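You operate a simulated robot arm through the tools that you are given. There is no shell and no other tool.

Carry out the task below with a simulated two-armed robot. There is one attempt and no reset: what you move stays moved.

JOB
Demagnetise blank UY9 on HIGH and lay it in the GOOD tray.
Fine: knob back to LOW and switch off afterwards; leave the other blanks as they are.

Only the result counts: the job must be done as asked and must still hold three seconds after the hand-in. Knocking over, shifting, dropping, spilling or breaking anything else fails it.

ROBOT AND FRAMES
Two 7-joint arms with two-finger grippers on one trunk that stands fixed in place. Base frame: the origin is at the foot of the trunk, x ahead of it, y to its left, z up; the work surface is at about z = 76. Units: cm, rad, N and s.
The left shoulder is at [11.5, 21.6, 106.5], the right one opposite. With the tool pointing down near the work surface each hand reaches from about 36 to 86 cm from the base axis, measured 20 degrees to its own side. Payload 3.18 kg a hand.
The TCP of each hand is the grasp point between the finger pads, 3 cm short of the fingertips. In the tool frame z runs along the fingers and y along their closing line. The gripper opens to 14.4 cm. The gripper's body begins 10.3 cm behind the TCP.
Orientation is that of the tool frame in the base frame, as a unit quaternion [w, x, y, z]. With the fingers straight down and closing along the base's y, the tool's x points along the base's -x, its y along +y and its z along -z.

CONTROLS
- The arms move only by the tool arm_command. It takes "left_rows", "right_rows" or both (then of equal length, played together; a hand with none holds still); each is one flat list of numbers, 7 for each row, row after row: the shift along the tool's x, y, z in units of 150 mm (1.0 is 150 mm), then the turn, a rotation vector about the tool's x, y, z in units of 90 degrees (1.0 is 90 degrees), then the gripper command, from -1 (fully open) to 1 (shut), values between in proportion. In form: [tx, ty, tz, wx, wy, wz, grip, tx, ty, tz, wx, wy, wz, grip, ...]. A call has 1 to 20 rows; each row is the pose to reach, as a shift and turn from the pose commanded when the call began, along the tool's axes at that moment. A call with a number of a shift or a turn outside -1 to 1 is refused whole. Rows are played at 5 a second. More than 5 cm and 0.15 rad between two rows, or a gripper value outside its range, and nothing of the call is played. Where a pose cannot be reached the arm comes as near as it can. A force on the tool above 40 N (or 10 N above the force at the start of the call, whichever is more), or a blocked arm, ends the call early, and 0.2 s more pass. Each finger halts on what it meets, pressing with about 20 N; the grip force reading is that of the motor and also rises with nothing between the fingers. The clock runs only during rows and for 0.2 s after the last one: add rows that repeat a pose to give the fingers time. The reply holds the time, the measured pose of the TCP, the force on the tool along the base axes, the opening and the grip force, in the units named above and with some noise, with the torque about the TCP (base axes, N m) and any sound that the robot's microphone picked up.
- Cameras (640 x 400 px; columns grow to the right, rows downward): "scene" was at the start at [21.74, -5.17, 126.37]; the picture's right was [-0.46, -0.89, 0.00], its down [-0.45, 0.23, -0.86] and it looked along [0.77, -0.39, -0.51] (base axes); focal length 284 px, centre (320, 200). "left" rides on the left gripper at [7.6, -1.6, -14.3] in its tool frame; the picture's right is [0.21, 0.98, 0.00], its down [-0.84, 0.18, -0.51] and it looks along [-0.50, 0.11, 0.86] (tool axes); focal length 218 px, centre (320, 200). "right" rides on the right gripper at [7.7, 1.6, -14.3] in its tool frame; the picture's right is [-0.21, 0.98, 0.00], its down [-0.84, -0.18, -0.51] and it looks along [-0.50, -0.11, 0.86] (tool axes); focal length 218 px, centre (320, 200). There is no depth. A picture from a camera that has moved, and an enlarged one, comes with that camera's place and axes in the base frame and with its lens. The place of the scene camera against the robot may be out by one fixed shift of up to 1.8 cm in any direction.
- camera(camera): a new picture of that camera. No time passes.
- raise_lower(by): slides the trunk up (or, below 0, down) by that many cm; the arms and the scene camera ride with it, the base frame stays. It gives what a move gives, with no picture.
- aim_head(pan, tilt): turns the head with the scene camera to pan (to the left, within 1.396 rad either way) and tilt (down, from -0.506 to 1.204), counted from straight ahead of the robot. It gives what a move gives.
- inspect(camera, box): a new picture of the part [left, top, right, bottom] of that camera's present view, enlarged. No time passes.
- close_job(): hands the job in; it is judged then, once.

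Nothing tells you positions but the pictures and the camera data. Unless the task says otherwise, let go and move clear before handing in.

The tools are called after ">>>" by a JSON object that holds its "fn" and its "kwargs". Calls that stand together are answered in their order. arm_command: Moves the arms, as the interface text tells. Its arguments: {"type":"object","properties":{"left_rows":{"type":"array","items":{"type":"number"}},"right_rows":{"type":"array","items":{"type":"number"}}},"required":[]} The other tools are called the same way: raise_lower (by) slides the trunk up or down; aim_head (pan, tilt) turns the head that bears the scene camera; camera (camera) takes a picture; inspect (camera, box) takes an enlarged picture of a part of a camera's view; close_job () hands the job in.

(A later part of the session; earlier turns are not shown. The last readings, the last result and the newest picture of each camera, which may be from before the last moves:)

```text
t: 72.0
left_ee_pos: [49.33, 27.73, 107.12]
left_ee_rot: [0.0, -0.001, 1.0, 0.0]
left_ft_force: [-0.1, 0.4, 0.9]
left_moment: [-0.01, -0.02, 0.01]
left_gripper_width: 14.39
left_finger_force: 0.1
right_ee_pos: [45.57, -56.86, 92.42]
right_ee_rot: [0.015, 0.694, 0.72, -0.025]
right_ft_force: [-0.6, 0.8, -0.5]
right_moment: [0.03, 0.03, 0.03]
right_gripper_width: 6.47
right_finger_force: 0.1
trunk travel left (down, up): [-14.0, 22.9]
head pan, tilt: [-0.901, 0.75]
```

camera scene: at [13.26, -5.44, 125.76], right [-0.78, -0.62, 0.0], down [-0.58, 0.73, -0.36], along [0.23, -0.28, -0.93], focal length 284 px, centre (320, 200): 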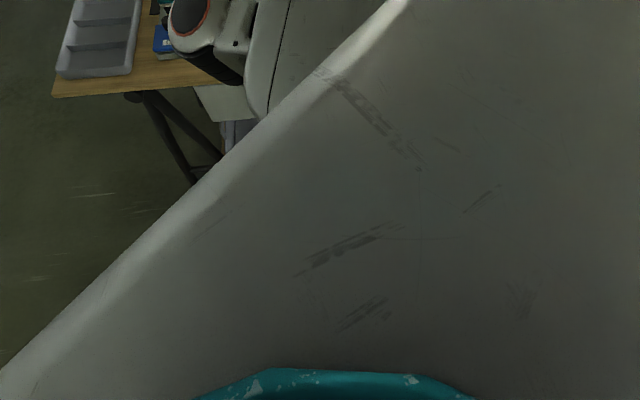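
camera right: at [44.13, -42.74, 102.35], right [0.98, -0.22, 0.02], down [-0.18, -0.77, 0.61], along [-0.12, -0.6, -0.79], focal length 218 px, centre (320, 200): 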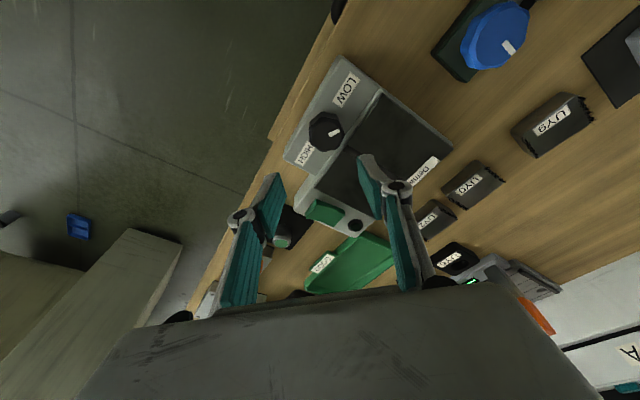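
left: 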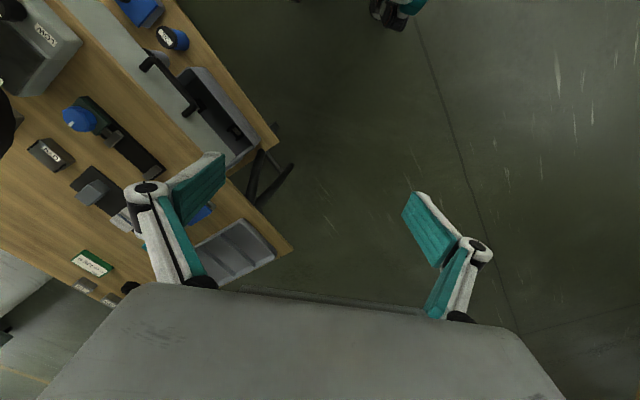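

Now tilt inward (~34°) here, then I'll move the TCP toward the knob at a safe height.

>>> {"fn": "arm_command", "kwargs": {"right_rows": [0, 0, -0.03, 0, 0.07, 0, 0.1, 0, 0, -0.06, 0, 0.14, 0, 0.1, 0, 0, -0.09, 0, 0.21, 0, 0.1, 0, 0, -0.12, 0, 0.28, 0, 0.1, 0, 0, -0.12, 0, 0.35, 0, 0.1, 0, 0, -0.12, 0, 0.4, 0, 0.1, 0, 0, -0.12, 0, 0.4, 0, 0.1, 0, 0, -0.12, 0, 0.4, 0, 0.1, 0, 0, -0.12, 0, 0.4, 0, 0.1]}}

>>> {"fn": "camera", "kwargs": {"camera": "scene"}}

>>> {"fn": "camera", "kwargs": {"camera": "right"}}

```text
t: 74.0
left_ee_pos: [49.41, 27.63, 107.26]
left_ee_rot: [0.0, -0.001, 1.0, 0.0]
left_ft_force: [0.1, -0.8, 0.1]
left_moment: [-0.01, 0.03, 0.01]
left_gripper_width: 14.38
left_finger_force: 0.1
right_ee_pos: [45.59, -56.67, 94.19]
right_ee_rot: [-0.207, 0.668, 0.688, 0.192]
right_ft_force: [-0.3, 0.4, 1.3]
right_moment: [0.03, -0.02, 0.0]
right_gripper_width: 6.48
right_finger_force: 0.2
trunk travel left (down, up): [-14.0, 22.9]
head pan, tilt: [-0.901, 0.75]
```

```text
taken
camera scene: at [19.93, -7.55, 123.32], right [-0.78, -0.62, 0.0], down [-0.42, 0.53, -0.73], along [0.45, -0.57, -0.68], focal length 284 px, centre (320, 200)
```

scene: 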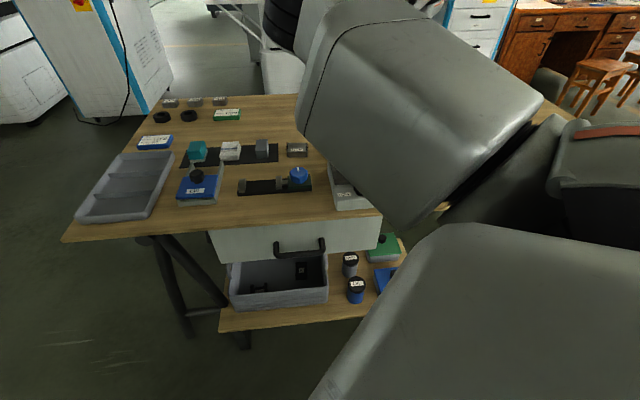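

```text
taken
camera right: at [47.27, -57.98, 110.36], right [0.98, -0.14, -0.13], down [-0.15, -0.99, -0.03], along [-0.12, 0.05, -0.99], focal length 218 px, centre (320, 200)
```

right: 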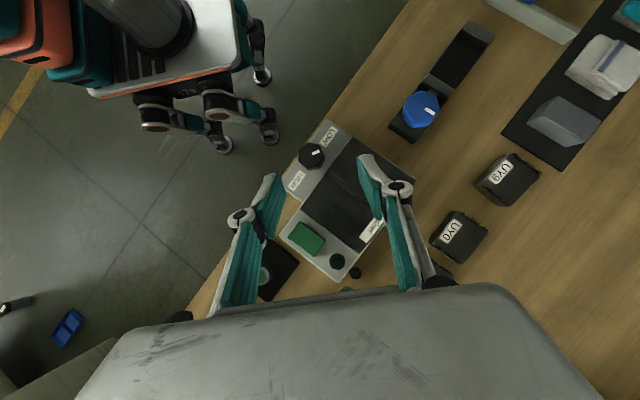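

Elbow is up and the pose is exact. Now move TCP toward the knob at z ≈ 90 with this tilt.

>>> {"fn": "arm_command", "kwargs": {"right_rows": [0.028, -0.025, 0.085, 0, 0, 0, 0.1, 0.056, -0.051, 0.17, 0, 0, 0, 0.1, 0.085, -0.076, 0.255, 0, 0, 0, 0.1, 0.113, -0.102, 0.34, 0, 0, 0, 0.1, 0.141, -0.127, 0.425, 0, 0, 0, 0.1, 0.141, -0.127, 0.425, 0, 0, 0, 0.1, 0.141, -0.127, 0.425, 0, 0, 0, 0.1, 0.141, -0.127, 0.425, 0, 0, 0, 0.1]}}

>>> {"fn": "camera", "kwargs": {"camera": "right"}}

>>> {"fn": "camera", "kwargs": {"camera": "scene"}}

```text
t: 75.8
left_ee_pos: [49.46, 27.68, 107.34]
left_ee_rot: [0.0, -0.001, 1.0, 0.0]
left_ft_force: [-0.7, -0.5, 0.2]
left_moment: [-0.02, 0.01, 0.0]
left_gripper_width: 14.39
left_finger_force: 0.0
right_ee_pos: [43.38, -51.48, 89.97]
right_ee_rot: [-0.207, 0.668, 0.688, 0.191]
right_ft_force: [-0.1, -1.4, -0.8]
right_moment: [0.0, -0.02, 0.03]
right_gripper_width: 6.49
right_finger_force: 0.2
trunk travel left (down, up): [-14.0, 22.9]
head pan, tilt: [-0.901, 0.75]
```

```text
taken
camera right: at [45.12, -52.77, 106.15], right [0.98, -0.14, -0.13], down [-0.15, -0.99, -0.03], along [-0.12, 0.05, -0.99], focal length 218 px, centre (320, 200)
```

right: 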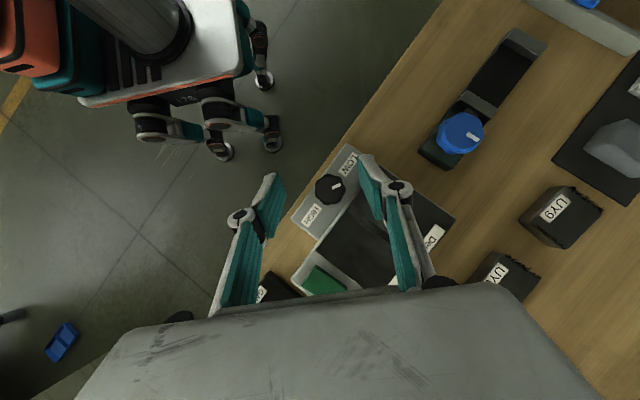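

```text
taken
camera scene: at [19.93, -7.55, 123.32], right [-0.78, -0.62, 0.0], down [-0.42, 0.53, -0.73], along [0.45, -0.57, -0.68], focal length 284 px, centre (320, 200)
```

scene: 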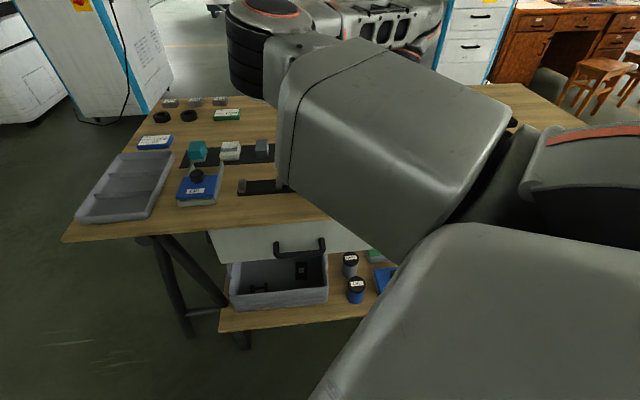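

Exactly reached with the elbow up. Now I'll reduce the tilt at this spot to find how near vertical it can go while holding position.

>>> {"fn": "arm_command", "kwargs": {"right_rows": [0.01, 0.001, 0.006, 0, -0.05, 0, 0.1, 0.02, 0.003, 0.012, 0, -0.1, 0, 0.1, 0.03, 0.005, 0.018, 0, -0.15, 0, 0.1, 0.039, 0.006, 0.025, 0, -0.2, 0, 0.1, 0.039, 0.006, 0.025, 0, -0.2, 0, 0.1, 0.039, 0.006, 0.025, 0, -0.2, 0, 0.1, 0.039, 0.006, 0.025, 0, -0.2, 0, 0.1]}}

>>> {"fn": "camera", "kwargs": {"camera": "scene"}}

```text
t: 76.5
left_ee_pos: [49.46, 27.7, 107.38]
left_ee_rot: [0.0, -0.001, 1.0, 0.0]
left_ft_force: [-0.5, 0.2, 0.3]
left_moment: [0.02, -0.01, -0.02]
left_gripper_width: 14.37
left_finger_force: 0.1
right_ee_pos: [42.36, -48.28, 84.94]
right_ee_rot: [-0.224, 0.674, 0.673, 0.206]
right_ft_force: [0.0, -0.2, -1.1]
right_moment: [-0.01, -0.03, 0.02]
right_gripper_width: 6.5
right_finger_force: 0.0
trunk travel left (down, up): [-14.0, 22.9]
head pan, tilt: [-0.901, 0.75]
stopped in row 3 (right hand): the arm was blocked; the commanded pose is now the measured one
```

```text
taken
camera scene: at [19.92, -7.58, 123.31], right [-0.78, -0.62, 0.0], down [-0.42, 0.53, -0.73], along [0.45, -0.57, -0.68], focal length 284 px, centre (320, 200)
```

scene: 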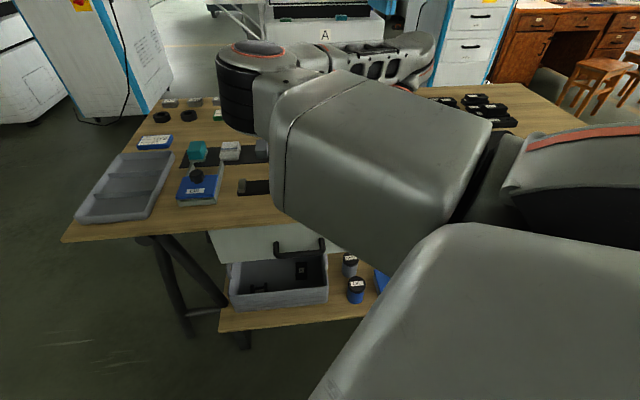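

The solver jumped posture there — near the objects that is risky, so I'll back off up and outward first with the same tilt.

>>> {"fn": "arm_command", "kwargs": {"right_rows": [0.07, 0.012, -0.155, 0, 0, 0, 0.1, 0.139, 0.025, -0.311, 0, 0, 0, 0.1, 0.08, 0.067, -0.44, 0, 0, 0, 0.1, 0.022, 0.11, -0.572, 0, 0, 0, 0.1, -0.036, 0.152, -0.7, 0, 0, 0, 0.1, -0.095, 0.194, -0.833, 0, 0, 0, 0.1, -0.095, 0.194, -0.833, 0, 0, 0, 0.1, -0.095, 0.194, -0.833, 0, 0, 0, 0.1]}}

>>> {"fn": "camera", "kwargs": {"camera": "right"}}

```text
t: 78.3
left_ee_pos: [49.3, 27.46, 107.23]
left_ee_rot: [0.0, -0.001, 1.0, 0.0]
left_ft_force: [0.3, 0.4, -0.2]
left_moment: [0.0, 0.02, 0.0]
left_gripper_width: 14.37
left_finger_force: 0.1
right_ee_pos: [45.91, -56.3, 94.42]
right_ee_rot: [-0.223, 0.673, 0.675, 0.205]
right_ft_force: [-1.1, 0.3, -0.4]
right_moment: [-0.02, 0.03, -0.04]
right_gripper_width: 6.49
right_finger_force: 0.0
trunk travel left (down, up): [-14.0, 22.9]
head pan, tilt: [-0.901, 0.75]
```

```text
taken
camera right: at [47.7, -58.37, 110.39], right [0.98, -0.16, -0.14], down [-0.17, -0.98, -0.07], along [-0.13, 0.09, -0.99], focal length 218 px, centre (320, 200)
```

right: 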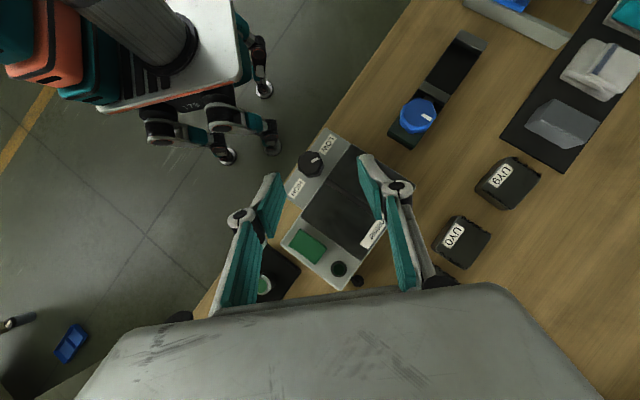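

Now testing a moderate 20° tilt toward the robot along the bench normal (wrist leaning outward), hand near the knob at z ≈ 94.

>>> {"fn": "arm_command", "kwargs": {"right_rows": [0.03, -0.015, 0.022, 0.026, -0.037, -0.01, 0.1, 0.06, -0.031, 0.043, 0.051, -0.073, -0.021, 0.1, 0.09, -0.046, 0.065, 0.077, -0.11, -0.031, 0.1, 0.119, -0.061, 0.087, 0.102, -0.146, -0.041, 0.1, 0.149, -0.077, 0.108, 0.128, -0.183, -0.052, 0.1, 0.179, -0.092, 0.13, 0.154, -0.22, -0.062, 0.1, 0.179, -0.092, 0.13, 0.154, -0.22, -0.062, 0.1, 0.179, -0.092, 0.13, 0.154, -0.22, -0.062, 0.1, 0.179, -0.092, 0.13, 0.154, -0.22, -0.062, 0.1]}}

>>> {"fn": "camera", "kwargs": {"camera": "scene"}}

```text
t: 79.6
left_ee_pos: [49.42, 27.63, 107.2]
left_ee_rot: [0.001, -0.001, 1.0, 0.0]
left_ft_force: [-0.8, -0.4, -0.5]
left_moment: [0.03, -0.03, 0.01]
left_gripper_width: 14.41
left_finger_force: 0.1
right_ee_pos: [44.16, -51.21, 88.96]
right_ee_rot: [-0.254, 0.626, 0.725, 0.132]
right_ft_force: [-0.9, 0.1, 0.0]
right_moment: [0.01, 0.0, -0.02]
right_gripper_width: 6.48
right_finger_force: 0.0
trunk travel left (down, up): [-14.0, 22.9]
head pan, tilt: [-0.901, 0.75]
stopped in row 6 (right hand): the arm was blocked; the commanded pose is now the measured one
```

```text
taken
camera scene: at [19.92, -7.58, 123.31], right [-0.78, -0.62, 0.0], down [-0.42, 0.53, -0.73], along [0.45, -0.57, -0.68], focal length 284 px, centre (320, 200)
```

scene: 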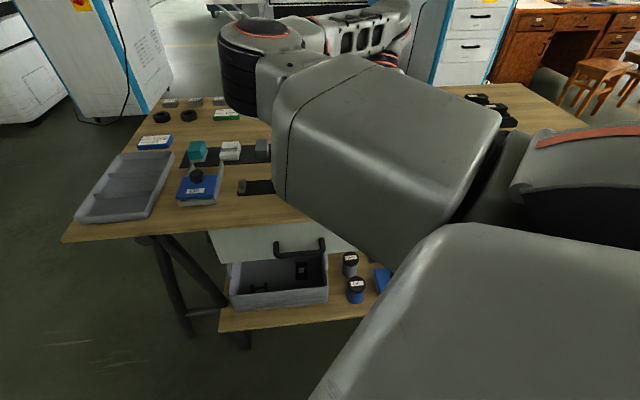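

The hand lags when the elbow has to swing between postures, so I should move more slowly. Retrying to the same target pose (20° tilt, z ≈ 94) in many small steps.

>>> {"fn": "arm_command", "kwargs": {"right_rows": [0.01, -0.006, -0.07, 0, 0, 0, 0.1, 0.02, -0.012, -0.14, 0, 0, 0, 0.1, 0.03, -0.018, -0.21, 0, 0, 0, 0.1, 0.045, -0.025, -0.28, 0, 0, 0, 0.1, 0.06, -0.033, -0.346, 0.005, -0.02, 0.001, 0.1, 0.077, -0.042, -0.346, 0.01, -0.04, 0.002, 0.1, 0.077, -0.042, -0.346, 0.015, -0.06, 0.002, 0.1, 0.077, -0.042, -0.346, 0.02, -0.08, 0.003, 0.1, 0.077, -0.042, -0.346, 0.026, -0.1, 0.004, 0.1, 0.077, -0.042, -0.346, 0.031, -0.12, 0.005, 0.1, 0.077, -0.042, -0.346, 0.036, -0.14, 0.006, 0.1, 0.077, -0.042, -0.346, 0.041, -0.16, 0.006, 0.1, 0.077, -0.042, -0.346, 0.046, -0.179, 0.007, 0.1, 0.077, -0.042, -0.346, 0.046, -0.179, 0.007, 0.1, 0.077, -0.042, -0.346, 0.046, -0.179, 0.007, 0.1, 0.077, -0.042, -0.346, 0.046, -0.179, 0.007, 0.1]}}

>>> {"fn": "camera", "kwargs": {"camera": "scene"}}

```text
t: 81.6
left_ee_pos: [49.39, 27.64, 107.26]
left_ee_rot: [0.0, -0.001, 1.0, 0.001]
left_ft_force: [-0.6, 0.4, -0.4]
left_moment: [0.01, 0.03, 0.03]
left_gripper_width: 14.39
left_finger_force: 0.2
right_ee_pos: [44.37, -51.12, 90.2]
right_ee_rot: [-0.26, 0.615, 0.733, 0.131]
right_ft_force: [0.0, 0.4, 0.5]
right_moment: [0.01, -0.04, 0.03]
right_gripper_width: 6.46
right_finger_force: 0.1
trunk travel left (down, up): [-14.0, 22.9]
head pan, tilt: [-0.901, 0.75]
stopped in row 9 (right hand): the arm was blocked; the commanded pose is now the measured one
```

```text
taken
camera scene: at [19.92, -7.57, 123.32], right [-0.78, -0.62, 0.0], down [-0.42, 0.53, -0.73], along [0.45, -0.57, -0.68], focal length 284 px, centre (320, 200)
```

scene: 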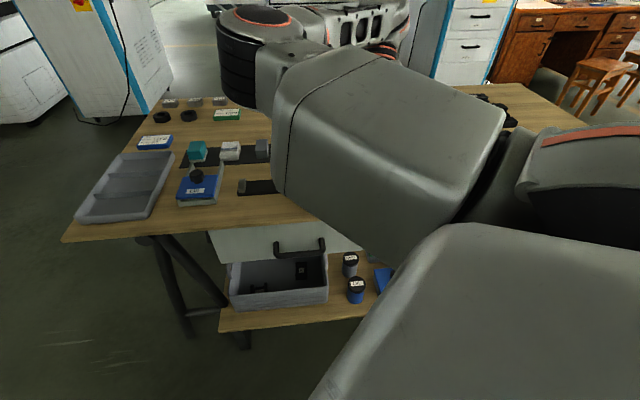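

Still stuck near the knob; farther out the same untilting worked. I'll retreat outward to (46, -57.5, 95), change the tilt there, and approach the knob afterwards.

>>> {"fn": "arm_command", "kwargs": {"right_rows": [-0.032, -0.004, -0.085, 0, 0, 0, 0.1, -0.065, -0.009, -0.17, 0, 0, 0, 0.1, -0.097, -0.013, -0.254, 0, 0, 0, 0.1, -0.13, -0.018, -0.339, 0, 0, 0, 0.1, -0.162, -0.022, -0.423, 0, 0, 0, 0.1, -0.194, -0.027, -0.508, 0, 0, 0, 0.1, -0.194, -0.027, -0.508, 0, 0, 0, 0.1, -0.194, -0.027, -0.508, 0, 0, 0, 0.1, -0.194, -0.027, -0.508, 0, 0, 0, 0.1]}}

```text
t: 83.6
left_ee_pos: [49.41, 27.58, 107.24]
left_ee_rot: [0.0, 0.0, 1.0, 0.0]
left_ft_force: [-0.3, -1.2, 0.4]
left_moment: [0.0, -0.01, -0.02]
left_gripper_width: 14.4
left_finger_force: 0.1
right_ee_pos: [46.25, -57.38, 95.1]
right_ee_rot: [-0.259, 0.613, 0.735, 0.129]
right_ft_force: [0.0, -0.6, -0.4]
right_moment: [-0.02, -0.01, -0.03]
right_gripper_width: 6.48
right_finger_force: 0.1
trunk travel left (down, up): [-14.0, 22.9]
head pan, tilt: [-0.901, 0.75]
```

Now change to the 20° tilt here, slowly.

>>> {"fn": "arm_command", "kwargs": {"right_rows": [0, 0, 0, 0.005, -0.023, 0.003, 0.1, 0, 0, 0, 0.009, -0.045, 0.007, 0.1, 0, 0, 0, 0.014, -0.068, 0.01, 0.1, 0, 0, 0, 0.018, -0.09, 0.014, 0.1, 0, 0, 0, 0.023, -0.113, 0.017, 0.1, 0, 0, 0, 0.027, -0.135, 0.02, 0.1, 0, 0, 0, 0.032, -0.158, 0.024, 0.1, 0, 0, 0, 0.036, -0.18, 0.027, 0.1, 0, 0, 0, 0.036, -0.18, 0.027, 0.1, 0, 0, 0, 0.036, -0.18, 0.027, 0.1, 0, 0, 0, 0.036, -0.18, 0.027, 0.1]}}

>>> {"fn": "camera", "kwargs": {"camera": "scene"}}

```text
t: 85.5
left_ee_pos: [49.36, 27.71, 107.38]
left_ee_rot: [0.0, -0.001, 1.0, 0.0]
left_ft_force: [-0.5, 0.1, -0.1]
left_moment: [0.01, -0.03, 0.01]
left_gripper_width: 14.39
left_finger_force: 0.1
right_ee_pos: [45.93, -55.53, 90.91]
right_ee_rot: [-0.221, 0.62, 0.749, 0.078]
right_ft_force: [-1.1, -0.1, 0.3]
right_moment: [-0.01, 0.0, 0.02]
right_gripper_width: 6.48
right_finger_force: 0.1
trunk travel left (down, up): [-14.0, 22.9]
head pan, tilt: [-0.901, 0.75]
stopped in row 9 (right hand): the arm was blocked; the commanded pose is now the measured one
```

```text
taken
camera scene: at [19.89, -7.56, 123.33], right [-0.78, -0.62, 0.0], down [-0.42, 0.53, -0.73], along [0.45, -0.57, -0.68], focal length 284 px, centre (320, 200)
```

scene: 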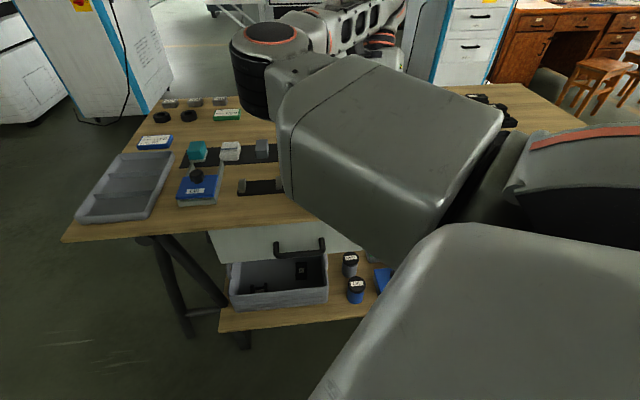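

I think I understand the arm now: the wrist can bend at most ~90°, so for a vertical tool the elbow must be above the wrist. A high trunk (shoulder up and back) guarantees that, provided I get there with the hand farther out. First move the hand out to about (52, -62, 97).

>>> {"fn": "arm_command", "kwargs": {"right_rows": [-0.054, 0.045, -0.124, 0, 0, 0, 0.1, -0.108, 0.091, -0.248, 0, 0, 0, 0.1, -0.162, 0.136, -0.372, 0, 0, 0, 0.1, -0.216, 0.182, -0.496, 0, 0, 0, 0.1, -0.27, 0.227, -0.62, 0, 0, 0, 0.1, -0.27, 0.227, -0.62, 0, 0, 0, 0.1, -0.27, 0.227, -0.62, 0, 0, 0, 0.1, -0.27, 0.227, -0.62, 0, 0, 0, 0.1]}}

```text
t: 87.3
left_ee_pos: [49.43, 27.68, 107.33]
left_ee_rot: [0.0, -0.001, 1.0, 0.0]
left_ft_force: [0.1, -0.4, 0.5]
left_moment: [0.01, -0.02, 0.0]
left_gripper_width: 14.41
left_finger_force: 0.0
right_ee_pos: [52.24, -61.72, 96.8]
right_ee_rot: [-0.221, 0.618, 0.751, 0.076]
right_ft_force: [-0.8, 0.5, -0.1]
right_moment: [0.0, -0.03, 0.04]
right_gripper_width: 6.51
right_finger_force: 0.0
trunk travel left (down, up): [-14.0, 22.9]
head pan, tilt: [-0.901, 0.75]
```

Reached exactly. Now untilt to vertical (yaw -75°) here, slowly.

>>> {"fn": "arm_command", "kwargs": {"right_rows": [0, 0, 0, -0.012, -0.036, -0.005, 0.1, 0, 0, 0, -0.024, -0.071, -0.011, 0.1, 0, 0, 0, -0.036, -0.107, -0.016, 0.1, 0, 0, 0, -0.048, -0.142, -0.021, 0.1, 0, 0, 0, -0.06, -0.178, -0.027, 0.1, 0, 0, 0, -0.072, -0.214, -0.032, 0.1, 0, 0, 0, -0.083, -0.249, -0.037, 0.1, 0, 0, 0, -0.095, -0.285, -0.043, 0.1, 0, 0, 0, -0.095, -0.285, -0.043, 0.1, 0, 0, 0, -0.095, -0.285, -0.043, 0.1]}}

>>> {"fn": "raise_lower", "kwargs": {"by": 5}}

```text
t: 89.5
left_ee_pos: [49.47, 27.85, 107.37]
left_ee_rot: [0.001, -0.001, 1.0, 0.0]
left_ft_force: [0.4, 0.5, -0.5]
left_moment: [0.01, -0.02, -0.01]
left_gripper_width: 14.41
left_finger_force: 0.2
right_ee_pos: [52.13, -62.0, 96.94]
right_ee_rot: [0.0, 0.609, 0.793, 0.0]
right_ft_force: [0.2, -0.1, -1.2]
right_moment: [0.01, -0.02, 0.03]
right_gripper_width: 6.47
right_finger_force: 0.0
trunk travel left (down, up): [-14.0, 22.9]
head pan, tilt: [-0.901, 0.75]
```

```text
t: 90.4
left_ee_pos: [49.62, 27.71, 112.05]
left_ee_rot: [-0.001, -0.001, 1.0, 0.0]
left_ft_force: [0.3, 0.8, -0.5]
left_moment: [0.0, 0.04, 0.0]
left_gripper_width: 14.39
left_finger_force: 0.0
right_ee_pos: [52.3, -62.1, 101.64]
right_ee_rot: [-0.002, 0.61, 0.792, -0.001]
right_ft_force: [0.1, -0.3, -0.3]
right_moment: [-0.03, 0.07, -0.02]
right_gripper_width: 6.5
right_finger_force: 0.0
trunk travel left (down, up): [-19.0, 17.9]
head pan, tilt: [-0.901, 0.75]
```

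Precise now. Lower the hand to ~90, then keep raising the trunk.

>>> {"fn": "arm_command", "kwargs": {"right_rows": [0, 0, 0.16, 0, 0, 0, 0.1, 0, 0, 0.32, 0, 0, 0, 0.1, 0, 0, 0.48, 0, 0, 0, 0.1, 0, 0, 0.64, 0, 0, 0, 0.1, 0, 0, 0.77, 0, 0, 0, 0.1, 0, 0, 0.77, 0, 0, 0, 0.1, 0, 0, 0.77, 0, 0, 0, 0.1]}}

>>> {"fn": "raise_lower", "kwargs": {"by": 6}}

>>> {"fn": "camera", "kwargs": {"camera": "scene"}}

```text
t: 92.0
left_ee_pos: [49.51, 27.77, 112.17]
left_ee_rot: [0.0, -0.001, 1.0, 0.0]
left_ft_force: [-0.5, -0.2, 0.2]
left_moment: [0.0, -0.01, 0.02]
left_gripper_width: 14.4
left_finger_force: 0.0
right_ee_pos: [52.13, -62.05, 90.33]
right_ee_rot: [0.0, 0.61, 0.793, 0.0]
right_ft_force: [0.4, 0.2, -0.6]
right_moment: [0.0, -0.02, 0.0]
right_gripper_width: 6.51
right_finger_force: 0.0
trunk travel left (down, up): [-19.0, 17.9]
head pan, tilt: [-0.901, 0.75]
```

```text
t: 93.0
left_ee_pos: [49.59, 27.66, 118.11]
left_ee_rot: [-0.001, -0.001, 1.0, -0.001]
left_ft_force: [0.1, -0.2, -0.7]
left_moment: [0.01, 0.06, -0.04]
left_gripper_width: 14.4
left_finger_force: 0.0
right_ee_pos: [52.15, -61.93, 96.38]
right_ee_rot: [-0.001, 0.609, 0.793, -0.001]
right_ft_force: [-0.3, -0.1, -0.3]
right_moment: [-0.03, 0.01, -0.02]
right_gripper_width: 6.5
right_finger_force: 0.1
trunk travel left (down, up): [-25.0, 11.9]
head pan, tilt: [-0.901, 0.75]
```

```text
taken
camera scene: at [10.81, -7.55, 135.17], right [-0.78, -0.62, 0.0], down [-0.42, 0.53, -0.73], along [0.45, -0.57, -0.68], focal length 284 px, centre (320, 200)
```

scene: 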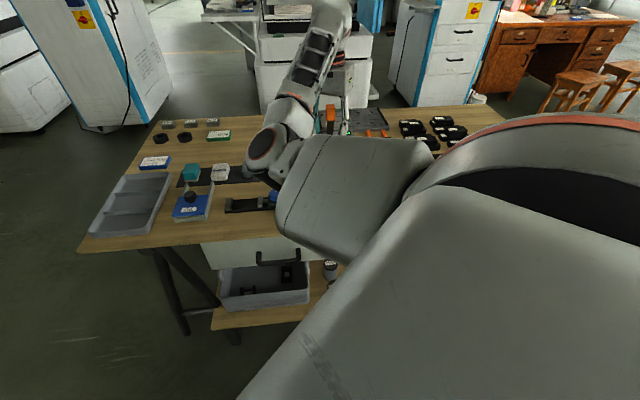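

Good posture. Lower again and raise the trunk by another 5 cm.

>>> {"fn": "arm_command", "kwargs": {"right_rows": [0, 0, 0.15, 0, 0, 0, 0.1, 0, 0, 0.3, 0, 0, 0, 0.1, 0, 0, 0.45, 0, 0, 0, 0.1, 0, 0, 0.5, 0, 0, 0, 0.1, 0, 0, 0.5, 0, 0, 0, 0.1, 0, 0, 0.5, 0, 0, 0, 0.1]}}

>>> {"fn": "raise_lower", "kwargs": {"by": 5}}

>>> {"fn": "camera", "kwargs": {"camera": "right"}}

```text
t: 94.4
left_ee_pos: [49.41, 27.71, 118.06]
left_ee_rot: [0.0, -0.001, 1.0, 0.0]
left_ft_force: [0.0, 0.2, -1.2]
left_moment: [0.01, 0.0, -0.02]
left_gripper_width: 14.38
left_finger_force: 0.1
right_ee_pos: [52.19, -62.01, 88.96]
right_ee_rot: [0.0, 0.609, 0.793, 0.0]
right_ft_force: [0.3, -0.3, -0.1]
right_moment: [0.01, 0.0, -0.01]
right_gripper_width: 6.48
right_finger_force: 0.1
trunk travel left (down, up): [-25.0, 11.9]
head pan, tilt: [-0.901, 0.75]
```

```text
t: 95.3
left_ee_pos: [49.46, 27.71, 123.13]
left_ee_rot: [0.0, -0.001, 1.0, 0.0]
left_ft_force: [-0.6, -0.2, -0.3]
left_moment: [0.01, -0.01, 0.01]
left_gripper_width: 14.44
left_finger_force: 0.1
right_ee_pos: [52.23, -61.96, 93.73]
right_ee_rot: [-0.001, 0.609, 0.793, 0.001]
right_ft_force: [0.5, -1.2, 0.6]
right_moment: [0.01, 0.03, -0.02]
right_gripper_width: 6.46
right_finger_force: 0.1
trunk travel left (down, up): [-30.0, 6.9]
head pan, tilt: [-0.901, 0.75]
```

```text
taken
camera right: at [51.63, -54.23, 108.15], right [1.0, 0.05, 0.0], down [0.04, -0.86, 0.51], along [0.03, -0.51, -0.86], focal length 218 px, centre (320, 200)
```

right: 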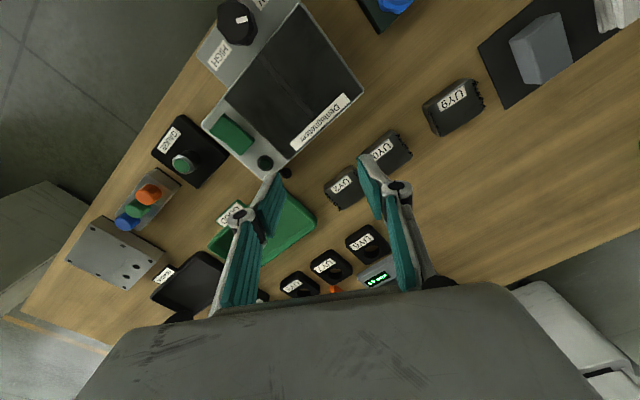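

Everything tracks now at trunk +15. Moving to above the knob.

>>> {"fn": "arm_command", "kwargs": {"right_rows": [0.11, -0.046, 0.039, 0, 0, 0, 0.1, 0.219, -0.093, 0.078, 0, 0, 0, 0.1, 0.329, -0.139, 0.117, 0, 0, 0, 0.1, 0.439, -0.186, 0.157, 0, 0, 0, 0.1, 0.548, -0.232, 0.196, 0, 0, 0, 0.1, 0.658, -0.278, 0.235, 0, 0, 0, 0.1, 0.767, -0.325, 0.274, 0, 0, 0, 0.1, 0.877, -0.371, 0.313, 0, 0, 0, 0.1, 0.877, -0.371, 0.313, 0, 0, 0, 0.1, 0.877, -0.371, 0.313, 0, 0, 0, 0.1, 0.877, -0.371, 0.313, 0, 0, 0, 0.1]}}

>>> {"fn": "inspect", "kwargs": {"camera": "right", "box": [240, 80, 400, 240]}}

>>> {"fn": "camera", "kwargs": {"camera": "scene"}}

```text
t: 96.7
left_ee_pos: [49.38, 27.6, 123.28]
left_ee_rot: [0.0, -0.002, 1.0, 0.0]
left_ft_force: [-0.5, 1.0, -0.5]
left_moment: [0.0, 0.0, 0.05]
left_gripper_width: 14.38
left_finger_force: 0.1
right_ee_pos: [42.09, -61.95, 93.97]
right_ee_rot: [0.036, 0.667, 0.744, -0.025]
right_ft_force: [-1.3, 0.0, 0.0]
right_moment: [0.0, 0.03, -0.02]
right_gripper_width: 6.46
right_finger_force: 0.1
trunk travel left (down, up): [-30.0, 6.9]
head pan, tilt: [-0.901, 0.75]
stopped in row 7 (right hand): the arm was blocked; the commanded pose is now the measured one
```

```text
2.50 times, centred on (320, 160) of right
camera zoom: at [42.46, -53.0, 107.43], right [0.99, -0.1, 0.03], down [-0.1, -0.81, 0.58], along [-0.03, -0.58, -0.82], focal length 546 px, centre (320, 300)
```

zoom: 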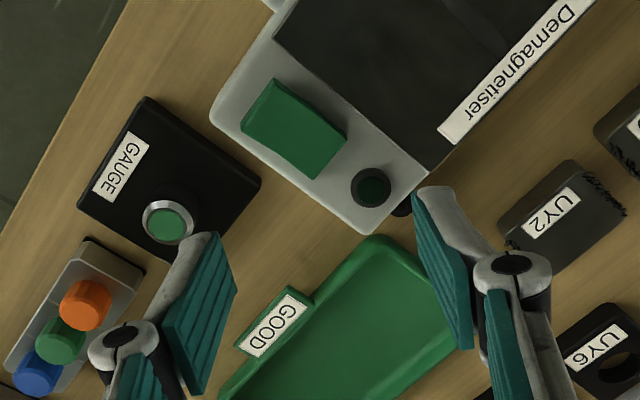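

```text
taken
camera scene: at [8.88, -7.59, 140.35], right [-0.78, -0.62, 0.0], down [-0.42, 0.53, -0.73], along [0.45, -0.57, -0.68], focal length 284 px, centre (320, 200)
```

scene: 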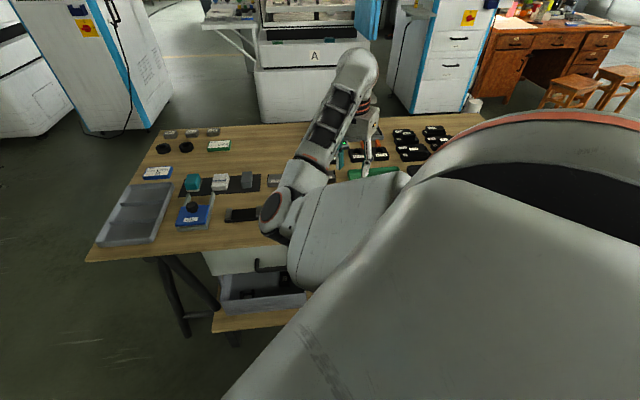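

The elbow sags again and the wrist saturates. The reliable way is an outward tilt (fingers leaning away from the robot), which keeps the wrist off its limit. I'll tilt 20° outward here, then head to the knob.

>>> {"fn": "arm_command", "kwargs": {"right_rows": [0, 0, 0, 0, -0.042, -0.01, 0.1, 0, 0, 0, -0.001, -0.083, -0.021, 0.1, 0, 0, 0, -0.001, -0.125, -0.031, 0.1, 0, 0, 0, -0.002, -0.167, -0.042, 0.1, 0, 0, 0, -0.002, -0.167, -0.042, 0.1, 0, 0, 0, -0.002, -0.167, -0.042, 0.1, 0, 0, 0, -0.002, -0.167, -0.042, 0.1]}}

>>> {"fn": "raise_lower", "kwargs": {"by": -5}}

```text
t: 97.4
left_ee_pos: [49.39, 27.65, 123.23]
left_ee_rot: [0.0, -0.002, 1.0, 0.001]
left_ft_force: [-0.4, -0.2, -0.9]
left_moment: [0.02, 0.04, -0.02]
left_gripper_width: 14.39
left_finger_force: 0.0
right_ee_pos: [36.89, -63.79, 89.8]
right_ee_rot: [0.044, 0.721, 0.692, -0.015]
right_ft_force: [0.8, 0.3, 0.0]
right_moment: [0.02, 0.02, 0.0]
right_gripper_width: 6.47
right_finger_force: 0.0
trunk travel left (down, up): [-30.0, 6.9]
head pan, tilt: [-0.901, 0.75]
stopped in row 3 (right hand): the arm was blocked; the commanded pose is now the measured one
```

```text
t: 98.3
left_ee_pos: [49.34, 27.7, 118.38]
left_ee_rot: [0.001, 0.0, 1.0, 0.001]
left_ft_force: [-1.5, -0.7, -0.8]
left_moment: [0.0, -0.03, -0.01]
left_gripper_width: 14.42
left_finger_force: 0.0
right_ee_pos: [37.01, -63.33, 84.71]
right_ee_rot: [0.043, 0.718, 0.694, -0.014]
right_ft_force: [-0.1, -0.1, 0.5]
right_moment: [-0.04, -0.02, 0.01]
right_gripper_width: 6.51
right_finger_force: 0.0
trunk travel left (down, up): [-25.0, 11.9]
head pan, tilt: [-0.901, 0.75]
```

The hand drifted and is now low at (37, -63, 85); lifting straight up before anything else.

>>> {"fn": "arm_command", "kwargs": {"right_rows": [0, 0, -0.13, 0, 0, 0, 0.1, 0, 0, -0.26, 0, 0, 0, 0.1, 0, 0, -0.4, 0, 0, 0, 0.1, 0, 0, -0.53, 0, 0, 0, 0.1, 0, 0, -0.53, 0, 0, 0, 0.1]}}

>>> {"fn": "camera", "kwargs": {"camera": "right"}}

>>> {"fn": "camera", "kwargs": {"camera": "scene"}}

```text
t: 99.5
left_ee_pos: [49.44, 27.65, 118.22]
left_ee_rot: [0.0, 0.0, 1.0, 0.0]
left_ft_force: [1.4, 0.6, -1.3]
left_moment: [0.04, -0.05, 0.01]
left_gripper_width: 14.39
left_finger_force: 0.0
right_ee_pos: [36.89, -62.68, 92.58]
right_ee_rot: [0.042, 0.718, 0.694, -0.015]
right_ft_force: [-1.0, -0.6, 0.6]
right_moment: [0.02, -0.07, 0.01]
right_gripper_width: 6.47
right_finger_force: 0.0
trunk travel left (down, up): [-25.0, 11.9]
head pan, tilt: [-0.901, 0.75]
```

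```text
taken
camera right: at [37.97, -54.09, 106.34], right [0.97, -0.24, 0.06], down [-0.23, -0.79, 0.56], along [-0.09, -0.56, -0.82], focal length 218 px, centre (320, 200)
```

right: 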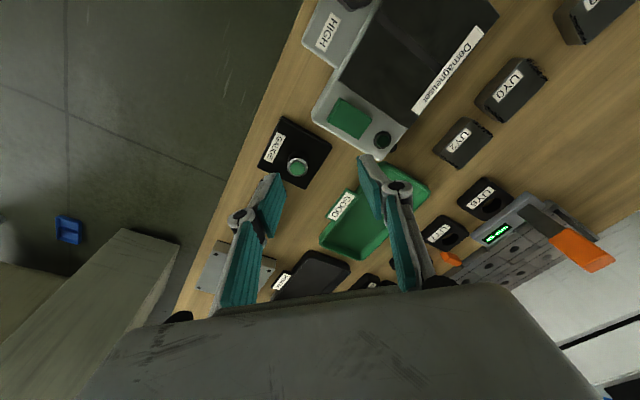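

```text
taken
camera scene: at [10.69, -7.56, 135.2], right [-0.78, -0.62, 0.0], down [-0.42, 0.53, -0.73], along [0.45, -0.57, -0.68], focal length 284 px, centre (320, 200)
```

scene: 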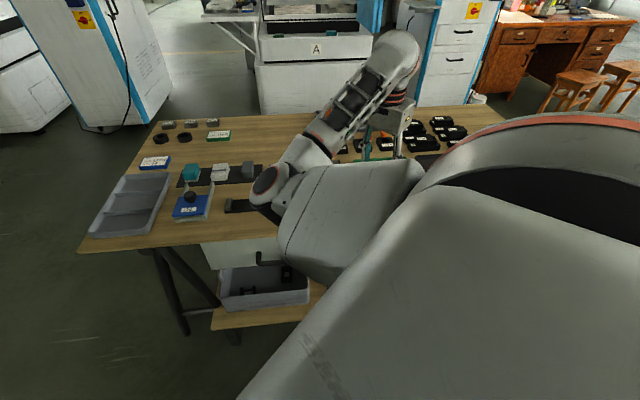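

Nothing is disturbed. My estimate says: trunk at about +20 with the hand kept low keeps the elbow above the wrist. I'll go to (48, -58, 92) vertical first and verify.

>>> {"fn": "arm_command", "kwargs": {"right_rows": [0.068, 0.145, 0.008, 0.004, 0.011, -0.027, 0.1, 0.137, 0.291, 0.017, 0.008, 0.021, -0.053, 0.1, 0.205, 0.436, 0.025, 0.012, 0.032, -0.08, 0.1, 0.274, 0.582, 0.034, 0.016, 0.042, -0.106, 0.1, 0.342, 0.727, 0.042, 0.02, 0.053, -0.133, 0.1, 0.342, 0.727, 0.042, 0.02, 0.053, -0.133, 0.1, 0.342, 0.727, 0.042, 0.02, 0.053, -0.133, 0.1, 0.342, 0.727, 0.042, 0.02, 0.053, -0.133, 0.1]}}

```text
t: 101.3
left_ee_pos: [49.24, 27.74, 118.24]
left_ee_rot: [0.0, -0.001, 1.0, 0.0]
left_ft_force: [-0.6, 0.0, 0.7]
left_moment: [0.01, -0.03, 0.03]
left_gripper_width: 14.42
left_finger_force: 0.0
right_ee_pos: [47.85, -58.14, 92.03]
right_ee_rot: [0.0, 0.642, 0.766, 0.0]
right_ft_force: [0.5, -0.4, 0.0]
right_moment: [-0.01, 0.02, 0.02]
right_gripper_width: 6.48
right_finger_force: 0.0
trunk travel left (down, up): [-25.0, 11.9]
head pan, tilt: [-0.901, 0.75]
```

Exact. Lower to 86, then alternate trunk raising and hand lowering up to about +20.

>>> {"fn": "arm_command", "kwargs": {"right_rows": [0, 0, 0.13, 0, 0, 0, 0.1, 0, 0, 0.26, 0, 0, 0, 0.1, 0, 0, 0.4, 0, 0, 0, 0.1, 0, 0, 0.4, 0, 0, 0, 0.1, 0, 0, 0.4, 0, 0, 0, 0.1]}}

>>> {"fn": "raise_lower", "kwargs": {"by": 5}}

>>> {"fn": "arm_command", "kwargs": {"right_rows": [0, 0, 0.11, 0, 0, 0, 0.1, 0, 0, 0.22, 0, 0, 0, 0.1, 0, 0, 0.33, 0, 0, 0, 0.1, 0, 0, 0.33, 0, 0, 0, 0.1, 0, 0, 0.33, 0, 0, 0, 0.1]}}

```text
t: 102.5
left_ee_pos: [49.35, 27.64, 118.14]
left_ee_rot: [0.0, -0.001, 1.0, 0.0]
left_ft_force: [0.6, -0.4, 0.3]
left_moment: [0.02, -0.01, 0.01]
left_gripper_width: 14.4
left_finger_force: 0.1
right_ee_pos: [47.78, -58.7, 86.49]
right_ee_rot: [0.005, 0.649, 0.761, 0.005]
right_ft_force: [-0.8, 0.7, 0.6]
right_moment: [-0.02, 0.0, 0.05]
right_gripper_width: 6.5
right_finger_force: 0.0
trunk travel left (down, up): [-25.0, 11.9]
head pan, tilt: [-0.901, 0.75]
```

```text
t: 103.5
left_ee_pos: [49.4, 27.72, 123.21]
left_ee_rot: [-0.001, -0.002, 1.0, 0.001]
left_ft_force: [-0.3, -0.3, 0.0]
left_moment: [0.01, 0.0, 0.01]
left_gripper_width: 14.42
left_finger_force: 0.0
right_ee_pos: [47.71, -59.09, 91.78]
right_ee_rot: [0.006, 0.654, 0.756, 0.01]
right_ft_force: [0.3, -0.6, 0.6]
right_moment: [0.02, -0.03, 0.01]
right_gripper_width: 6.48
right_finger_force: 0.0
trunk travel left (down, up): [-30.0, 6.9]
head pan, tilt: [-0.901, 0.75]
```

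```text
t: 104.2
left_ee_pos: [49.4, 27.8, 123.23]
left_ee_rot: [0.0, 0.0, 1.0, 0.0]
left_ft_force: [-0.4, -0.1, -0.1]
left_moment: [-0.01, -0.03, 0.0]
left_gripper_width: 14.41
left_finger_force: 0.0
right_ee_pos: [44.69, -59.66, 85.04]
right_ee_rot: [-0.024, 0.691, 0.72, 0.052]
right_ft_force: [-0.3, -0.5, 0.3]
right_moment: [0.02, 0.0, -0.01]
right_gripper_width: 6.47
right_finger_force: 0.2
trunk travel left (down, up): [-30.0, 6.9]
head pan, tilt: [-0.901, 0.75]
stopped in row 3 (right hand): the arm was blocked; the commanded pose is now the measured one
```

Lower postures saturate at high trunk too. The best results were near the initial trunk height with a slight outward tilt, so I'll return there: lift first, then bring the trunk down in steps.

>>> {"fn": "arm_command", "kwargs": {"right_rows": [0, 0, -0.12, 0, 0, 0, 0.1, 0, 0, -0.25, 0, 0, 0, 0.1, 0, 0, -0.4, 0, 0, 0, 0.1, 0, 0.1, -0.55, 0, 0, 0, 0.1, 0, 0.2, -0.65, 0, 0, 0, 0.1, 0, 0.2, -0.65, 0, 0, 0, 0.1, 0, 0.2, -0.65, 0, 0, 0, 0.1]}}

```text
t: 105.8
left_ee_pos: [49.47, 27.76, 123.12]
left_ee_rot: [-0.001, -0.001, 1.0, 0.0]
left_ft_force: [-0.3, -0.7, 0.1]
left_moment: [-0.01, 0.0, 0.02]
left_gripper_width: 14.4
left_finger_force: 0.1
right_ee_pos: [47.51, -60.34, 94.79]
right_ee_rot: [-0.026, 0.69, 0.722, 0.052]
right_ft_force: [0.7, -0.7, 0.6]
right_moment: [-0.02, -0.01, -0.02]
right_gripper_width: 6.49
right_finger_force: 0.0
trunk travel left (down, up): [-30.0, 6.9]
head pan, tilt: [-0.901, 0.75]
```

Good. Trunk down 7, hand up, trunk down 8 (one at a time).

>>> {"fn": "raise_lower", "kwargs": {"by": -6}}

>>> {"fn": "arm_command", "kwargs": {"right_rows": [0, 0, -0.13, 0.01, -0.015, 0, 0.1, 0, 0, -0.26, 0.02, -0.03, 0, 0.1, 0, 0, -0.4, 0.03, -0.045, 0, 0.1, 0, 0, -0.53, 0.03, -0.06, 0, 0.1, 0, 0, -0.6, 0.03, -0.06, 0, 0.1, 0, 0, -0.6, 0.03, -0.06, 0, 0.1, 0, 0, -0.6, 0.03, -0.06, 0, 0.1]}}

>>> {"fn": "raise_lower", "kwargs": {"by": -8}}

```text
t: 106.8
left_ee_pos: [49.32, 27.7, 117.52]
left_ee_rot: [0.001, 0.0, 1.0, -0.001]
left_ft_force: [0.5, -0.2, -0.8]
left_moment: [-0.01, -0.05, -0.02]
left_gripper_width: 14.41
left_finger_force: 0.1
right_ee_pos: [47.47, -60.33, 88.82]
right_ee_rot: [-0.024, 0.69, 0.722, 0.052]
right_ft_force: [0.2, -0.3, 0.0]
right_moment: [0.0, -0.04, 0.04]
right_gripper_width: 6.5
right_finger_force: 0.1
trunk travel left (down, up): [-24.0, 12.9]
head pan, tilt: [-0.901, 0.75]
```

```text
t: 108.4
left_ee_pos: [49.51, 27.71, 117.18]
left_ee_rot: [0.0, -0.001, 1.0, 0.001]
left_ft_force: [0.2, 0.4, -0.9]
left_moment: [0.01, 0.03, -0.05]
left_gripper_width: 14.41
left_finger_force: 0.0
right_ee_pos: [47.08, -61.4, 97.65]
right_ee_rot: [-0.008, 0.691, 0.723, 0.002]
right_ft_force: [0.6, -0.5, 0.4]
right_moment: [0.0, 0.0, -0.02]
right_gripper_width: 6.49
right_finger_force: 0.1
trunk travel left (down, up): [-24.0, 12.9]
head pan, tilt: [-0.901, 0.75]
```

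```text
t: 109.5
left_ee_pos: [49.29, 27.67, 109.4]
left_ee_rot: [0.002, -0.002, 1.0, -0.001]
left_ft_force: [-1.1, 0.5, 0.1]
left_moment: [0.0, -0.08, 0.0]
left_gripper_width: 14.41
left_finger_force: 0.1
right_ee_pos: [47.07, -61.48, 89.92]
right_ee_rot: [-0.005, 0.691, 0.723, 0.003]
right_ft_force: [-0.8, 0.4, 0.8]
right_moment: [0.03, -0.03, -0.01]
right_gripper_width: 6.48
right_finger_force: 0.2
trunk travel left (down, up): [-16.0, 20.9]
head pan, tilt: [-0.901, 0.75]
```

Trunk is back near +1 and the pose is exact. Now a 12° outward tilt here, then approach the knob at z ≈ 89.

>>> {"fn": "arm_command", "kwargs": {"right_rows": [0, 0, 0, 0, -0.045, 0, 0.1, 0, 0, 0, 0, -0.09, 0, 0.1, 0, 0, 0, 0, -0.133, 0, 0.1, 0, 0, 0, 0, -0.133, 0, 0.1, 0, 0, 0, 0, -0.133, 0, 0.1]}}

```text
t: 110.7
left_ee_pos: [49.48, 27.72, 109.18]
left_ee_rot: [0.0, -0.001, 1.0, 0.0]
left_ft_force: [0.4, -0.8, -0.1]
left_moment: [-0.03, 0.02, 0.0]
left_gripper_width: 14.4
left_finger_force: 0.0
right_ee_pos: [47.24, -61.3, 89.63]
right_ee_rot: [0.067, 0.687, 0.72, -0.07]
right_ft_force: [-0.2, 0.2, 0.4]
right_moment: [0.01, -0.01, 0.03]
right_gripper_width: 6.46
right_finger_force: 0.1
trunk travel left (down, up): [-16.0, 20.9]
head pan, tilt: [-0.901, 0.75]
```

>>> {"fn": "arm_command", "kwargs": {"right_rows": [0.112, -0.036, -0.02, 0, 0, 0, 0.1, 0.224, -0.073, -0.041, 0, 0, 0, 0.1, 0.337, -0.109, -0.061, 0, 0, 0, 0.1, 0.449, -0.145, -0.082, 0, 0, 0, 0.1, 0.561, -0.182, -0.102, 0, 0, 0, 0.1, 0.673, -0.218, -0.123, 0, 0, 0, 0.1, 0.673, -0.218, -0.123, 0, 0, 0, 0.1, 0.673, -0.218, -0.123, 0, 0, 0, 0.1, 0.673, -0.218, -0.123, 0, 0, 0, 0.1]}}

>>> {"fn": "inspect", "kwargs": {"camera": "right", "box": [240, 80, 400, 240]}}

```text
t: 112.7
left_ee_pos: [49.4, 27.72, 109.2]
left_ee_rot: [0.0, 0.0, 1.0, 0.001]
left_ft_force: [-0.2, 0.0, 1.2]
left_moment: [0.01, 0.0, 0.01]
left_gripper_width: 14.39
left_finger_force: 0.1
right_ee_pos: [42.24, -53.26, 90.13]
right_ee_rot: [0.074, 0.707, 0.699, -0.074]
right_ft_force: [0.1, 0.0, 0.3]
right_moment: [0.01, 0.0, -0.01]
right_gripper_width: 6.48
right_finger_force: 0.0
trunk travel left (down, up): [-16.0, 20.9]
head pan, tilt: [-0.901, 0.75]
```

```text
2.50 times, centred on (320, 160) of right
camera zoom: at [43.91, -42.9, 102.52], right [0.98, -0.22, 0.04], down [-0.19, -0.72, 0.67], along [-0.11, -0.66, -0.74], focal length 546 px, centre (320, 300)
```

zoom: 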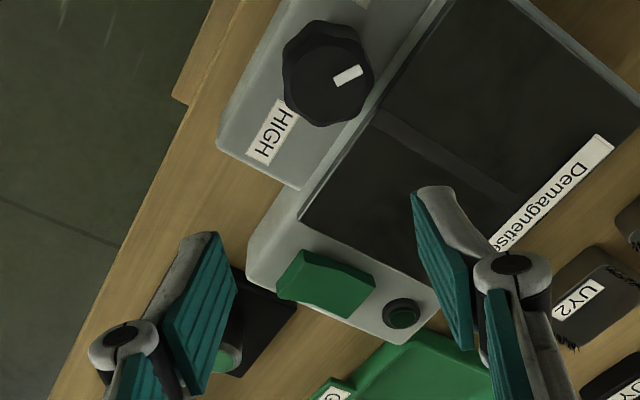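

At trunk +1 the outward tilt is limited; at -4 it worked well. I'll lift the hand 7 cm and lower the trunk by 6.

>>> {"fn": "arm_command", "kwargs": {"right_rows": [0, 0, -0.12, 0, 0, 0, 0.1, 0, 0, -0.24, 0, 0, 0, 0.1, 0, 0, -0.36, 0, 0, 0, 0.1, 0, 0, -0.5, 0, 0, 0, 0.1, 0, 0, -0.5, 0, 0, 0, 0.1, 0, 0, -0.5, 0, 0, 0, 0.1]}}

>>> {"fn": "raise_lower", "kwargs": {"by": -6}}

```text
t: 114.1
left_ee_pos: [49.49, 27.72, 109.16]
left_ee_rot: [0.0, 0.0, 1.0, 0.001]
left_ft_force: [0.3, -0.1, -0.8]
left_moment: [0.0, -0.01, 0.01]
left_gripper_width: 14.38
left_finger_force: 0.0
right_ee_pos: [42.55, -51.52, 97.8]
right_ee_rot: [0.079, 0.703, 0.702, -0.081]
right_ft_force: [-0.8, 0.3, 0.5]
right_moment: [-0.02, 0.01, 0.03]
right_gripper_width: 6.47
right_finger_force: 0.1
trunk travel left (down, up): [-16.0, 20.9]
head pan, tilt: [-0.901, 0.75]
```

```text
t: 115.1
left_ee_pos: [49.27, 27.65, 103.42]
left_ee_rot: [0.003, -0.001, 1.0, 0.0]
left_ft_force: [-0.6, 0.0, 0.0]
left_moment: [-0.02, -0.08, 0.0]
left_gripper_width: 14.41
left_finger_force: 0.1
right_ee_pos: [43.21, -50.04, 91.49]
right_ee_rot: [0.075, 0.69, 0.716, -0.074]
right_ft_force: [-0.7, -0.6, 1.1]
right_moment: [0.05, -0.05, 0.03]
right_gripper_width: 6.5
right_finger_force: 0.0
trunk travel left (down, up): [-10.0, 26.9]
head pan, tilt: [-0.901, 0.75]
```

At trunk -5 with the outward tilt the hand reaches over the knob exactly. Looking now to align.

>>> {"fn": "inspect", "kwargs": {"camera": "right", "box": [260, 80, 400, 220]}}

>>> {"fn": "camera", "kwargs": {"camera": "scene"}}

```text
2.86 times, centred on (330, 150) of right
camera zoom: at [44.27, -39.66, 103.85], right [0.99, -0.17, 0.04], down [-0.15, -0.72, 0.67], along [-0.08, -0.67, -0.74], focal length 624 px, centre (291, 343)
```

zoom: 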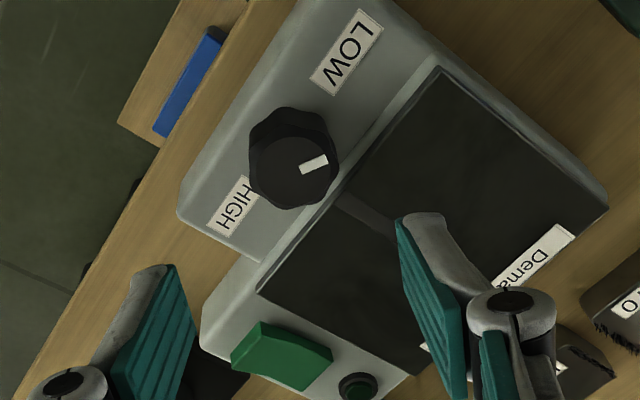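

```text
taken
camera scene: at [24.17, -7.56, 118.47], right [-0.78, -0.62, 0.0], down [-0.42, 0.53, -0.73], along [0.46, -0.57, -0.68], focal length 284 px, centre (320, 200)
```

scene: 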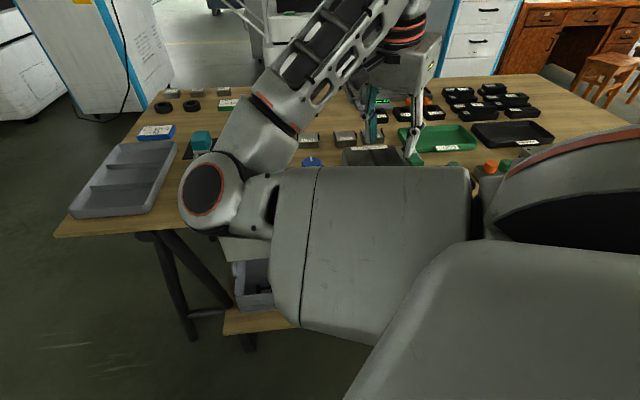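

Aligned estimate: knob top at tool (+1.2, +0.4, +9.7). Before gripping, I'll test a 60° turn of the tool here in the air.

>>> {"fn": "arm_command", "kwargs": {"right_rows": [0.02, 0.006, 0, 0, 0, 0.083, 0.1, 0.04, 0.012, 0, 0, 0, 0.167, 0.1, 0.06, 0.019, 0, 0, 0, 0.25, 0.1, 0.083, 0.025, 0, 0, 0, 0.333, 0.1, 0.083, 0.025, 0, 0, 0, 0.417, 0.1, 0.083, 0.025, 0, 0, 0, 0.5, 0.1, 0.083, 0.025, 0, 0, 0, 0.583, 0.1, 0.083, 0.025, 0, 0, 0, 0.667, 0.1, 0.083, 0.025, 0, 0, 0, 0.667, 0.1, 0.083, 0.025, 0, 0, 0, 0.667, 0.1, 0.083, 0.025, 0, 0, 0, 0.667, 0.1]}}

```text
t: 117.5
left_ee_pos: [49.49, 27.67, 103.24]
left_ee_rot: [0.0, -0.001, 1.0, 0.0]
left_ft_force: [-0.3, 0.4, -0.3]
left_moment: [0.03, -0.02, 0.03]
left_gripper_width: 14.41
left_finger_force: 0.0
right_ee_pos: [43.02, -49.74, 90.98]
right_ee_rot: [0.102, 0.959, 0.262, -0.03]
right_ft_force: [0.4, 0.7, -0.5]
right_moment: [-0.04, 0.02, 0.03]
right_gripper_width: 6.48
right_finger_force: 0.0
trunk travel left (down, up): [-10.0, 26.9]
head pan, tilt: [-0.901, 0.75]
```

The turn works in this posture. Rotating back and descending to a pre-grasp height just above the knob.

>>> {"fn": "arm_command", "kwargs": {"right_rows": [0, 0, 0.03, 0, 0, -0.083, 0.1, 0, 0, 0.06, 0, 0, -0.167, 0.1, 0, 0, 0.09, 0, 0, -0.25, 0.1, 0, 0, 0.12, 0, 0, -0.333, 0.1, 0, 0, 0.15, 0, 0, -0.417, 0.1, 0, 0, 0.18, 0, 0, -0.5, 0.1, 0, 0, 0.21, 0, 0, -0.583, 0.1, 0, 0, 0.25, 0, 0, -0.667, 0.1, 0, 0, 0.3, 0, 0, -0.667, 0.1, 0.003, 0.001, 0.355, 0, 0, -0.667, 0.1, 0.003, 0.001, 0.355, 0, 0, -0.667, 0.1, 0.003, 0.001, 0.355, 0, 0, -0.667, 0.1, 0.003, 0.001, 0.355, 0, 0, -0.667, 0.1]}}

>>> {"fn": "inspect", "kwargs": {"camera": "right", "box": [260, 100, 400, 240]}}

```text
t: 120.3
left_ee_pos: [49.53, 27.71, 103.23]
left_ee_rot: [0.0, -0.001, 1.0, 0.0]
left_ft_force: [-0.9, -0.5, 0.1]
left_moment: [0.01, -0.03, -0.03]
left_gripper_width: 14.39
left_finger_force: 0.1
right_ee_pos: [42.72, -51.57, 86.02]
right_ee_rot: [0.075, 0.708, 0.698, -0.079]
right_ft_force: [-0.1, 0.5, 0.0]
right_moment: [-0.02, 0.01, 0.02]
right_gripper_width: 6.49
right_finger_force: 0.0
trunk travel left (down, up): [-10.0, 26.9]
head pan, tilt: [-0.901, 0.75]
```

```text
2.86 times, centred on (330, 170) of right
camera zoom: at [44.3, -41.07, 98.33], right [0.98, -0.22, 0.04], down [-0.19, -0.71, 0.68], along [-0.12, -0.67, -0.73], focal length 624 px, centre (291, 286)
```

zoom: 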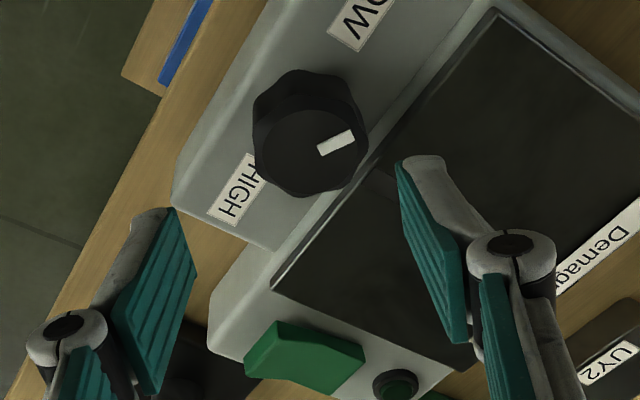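

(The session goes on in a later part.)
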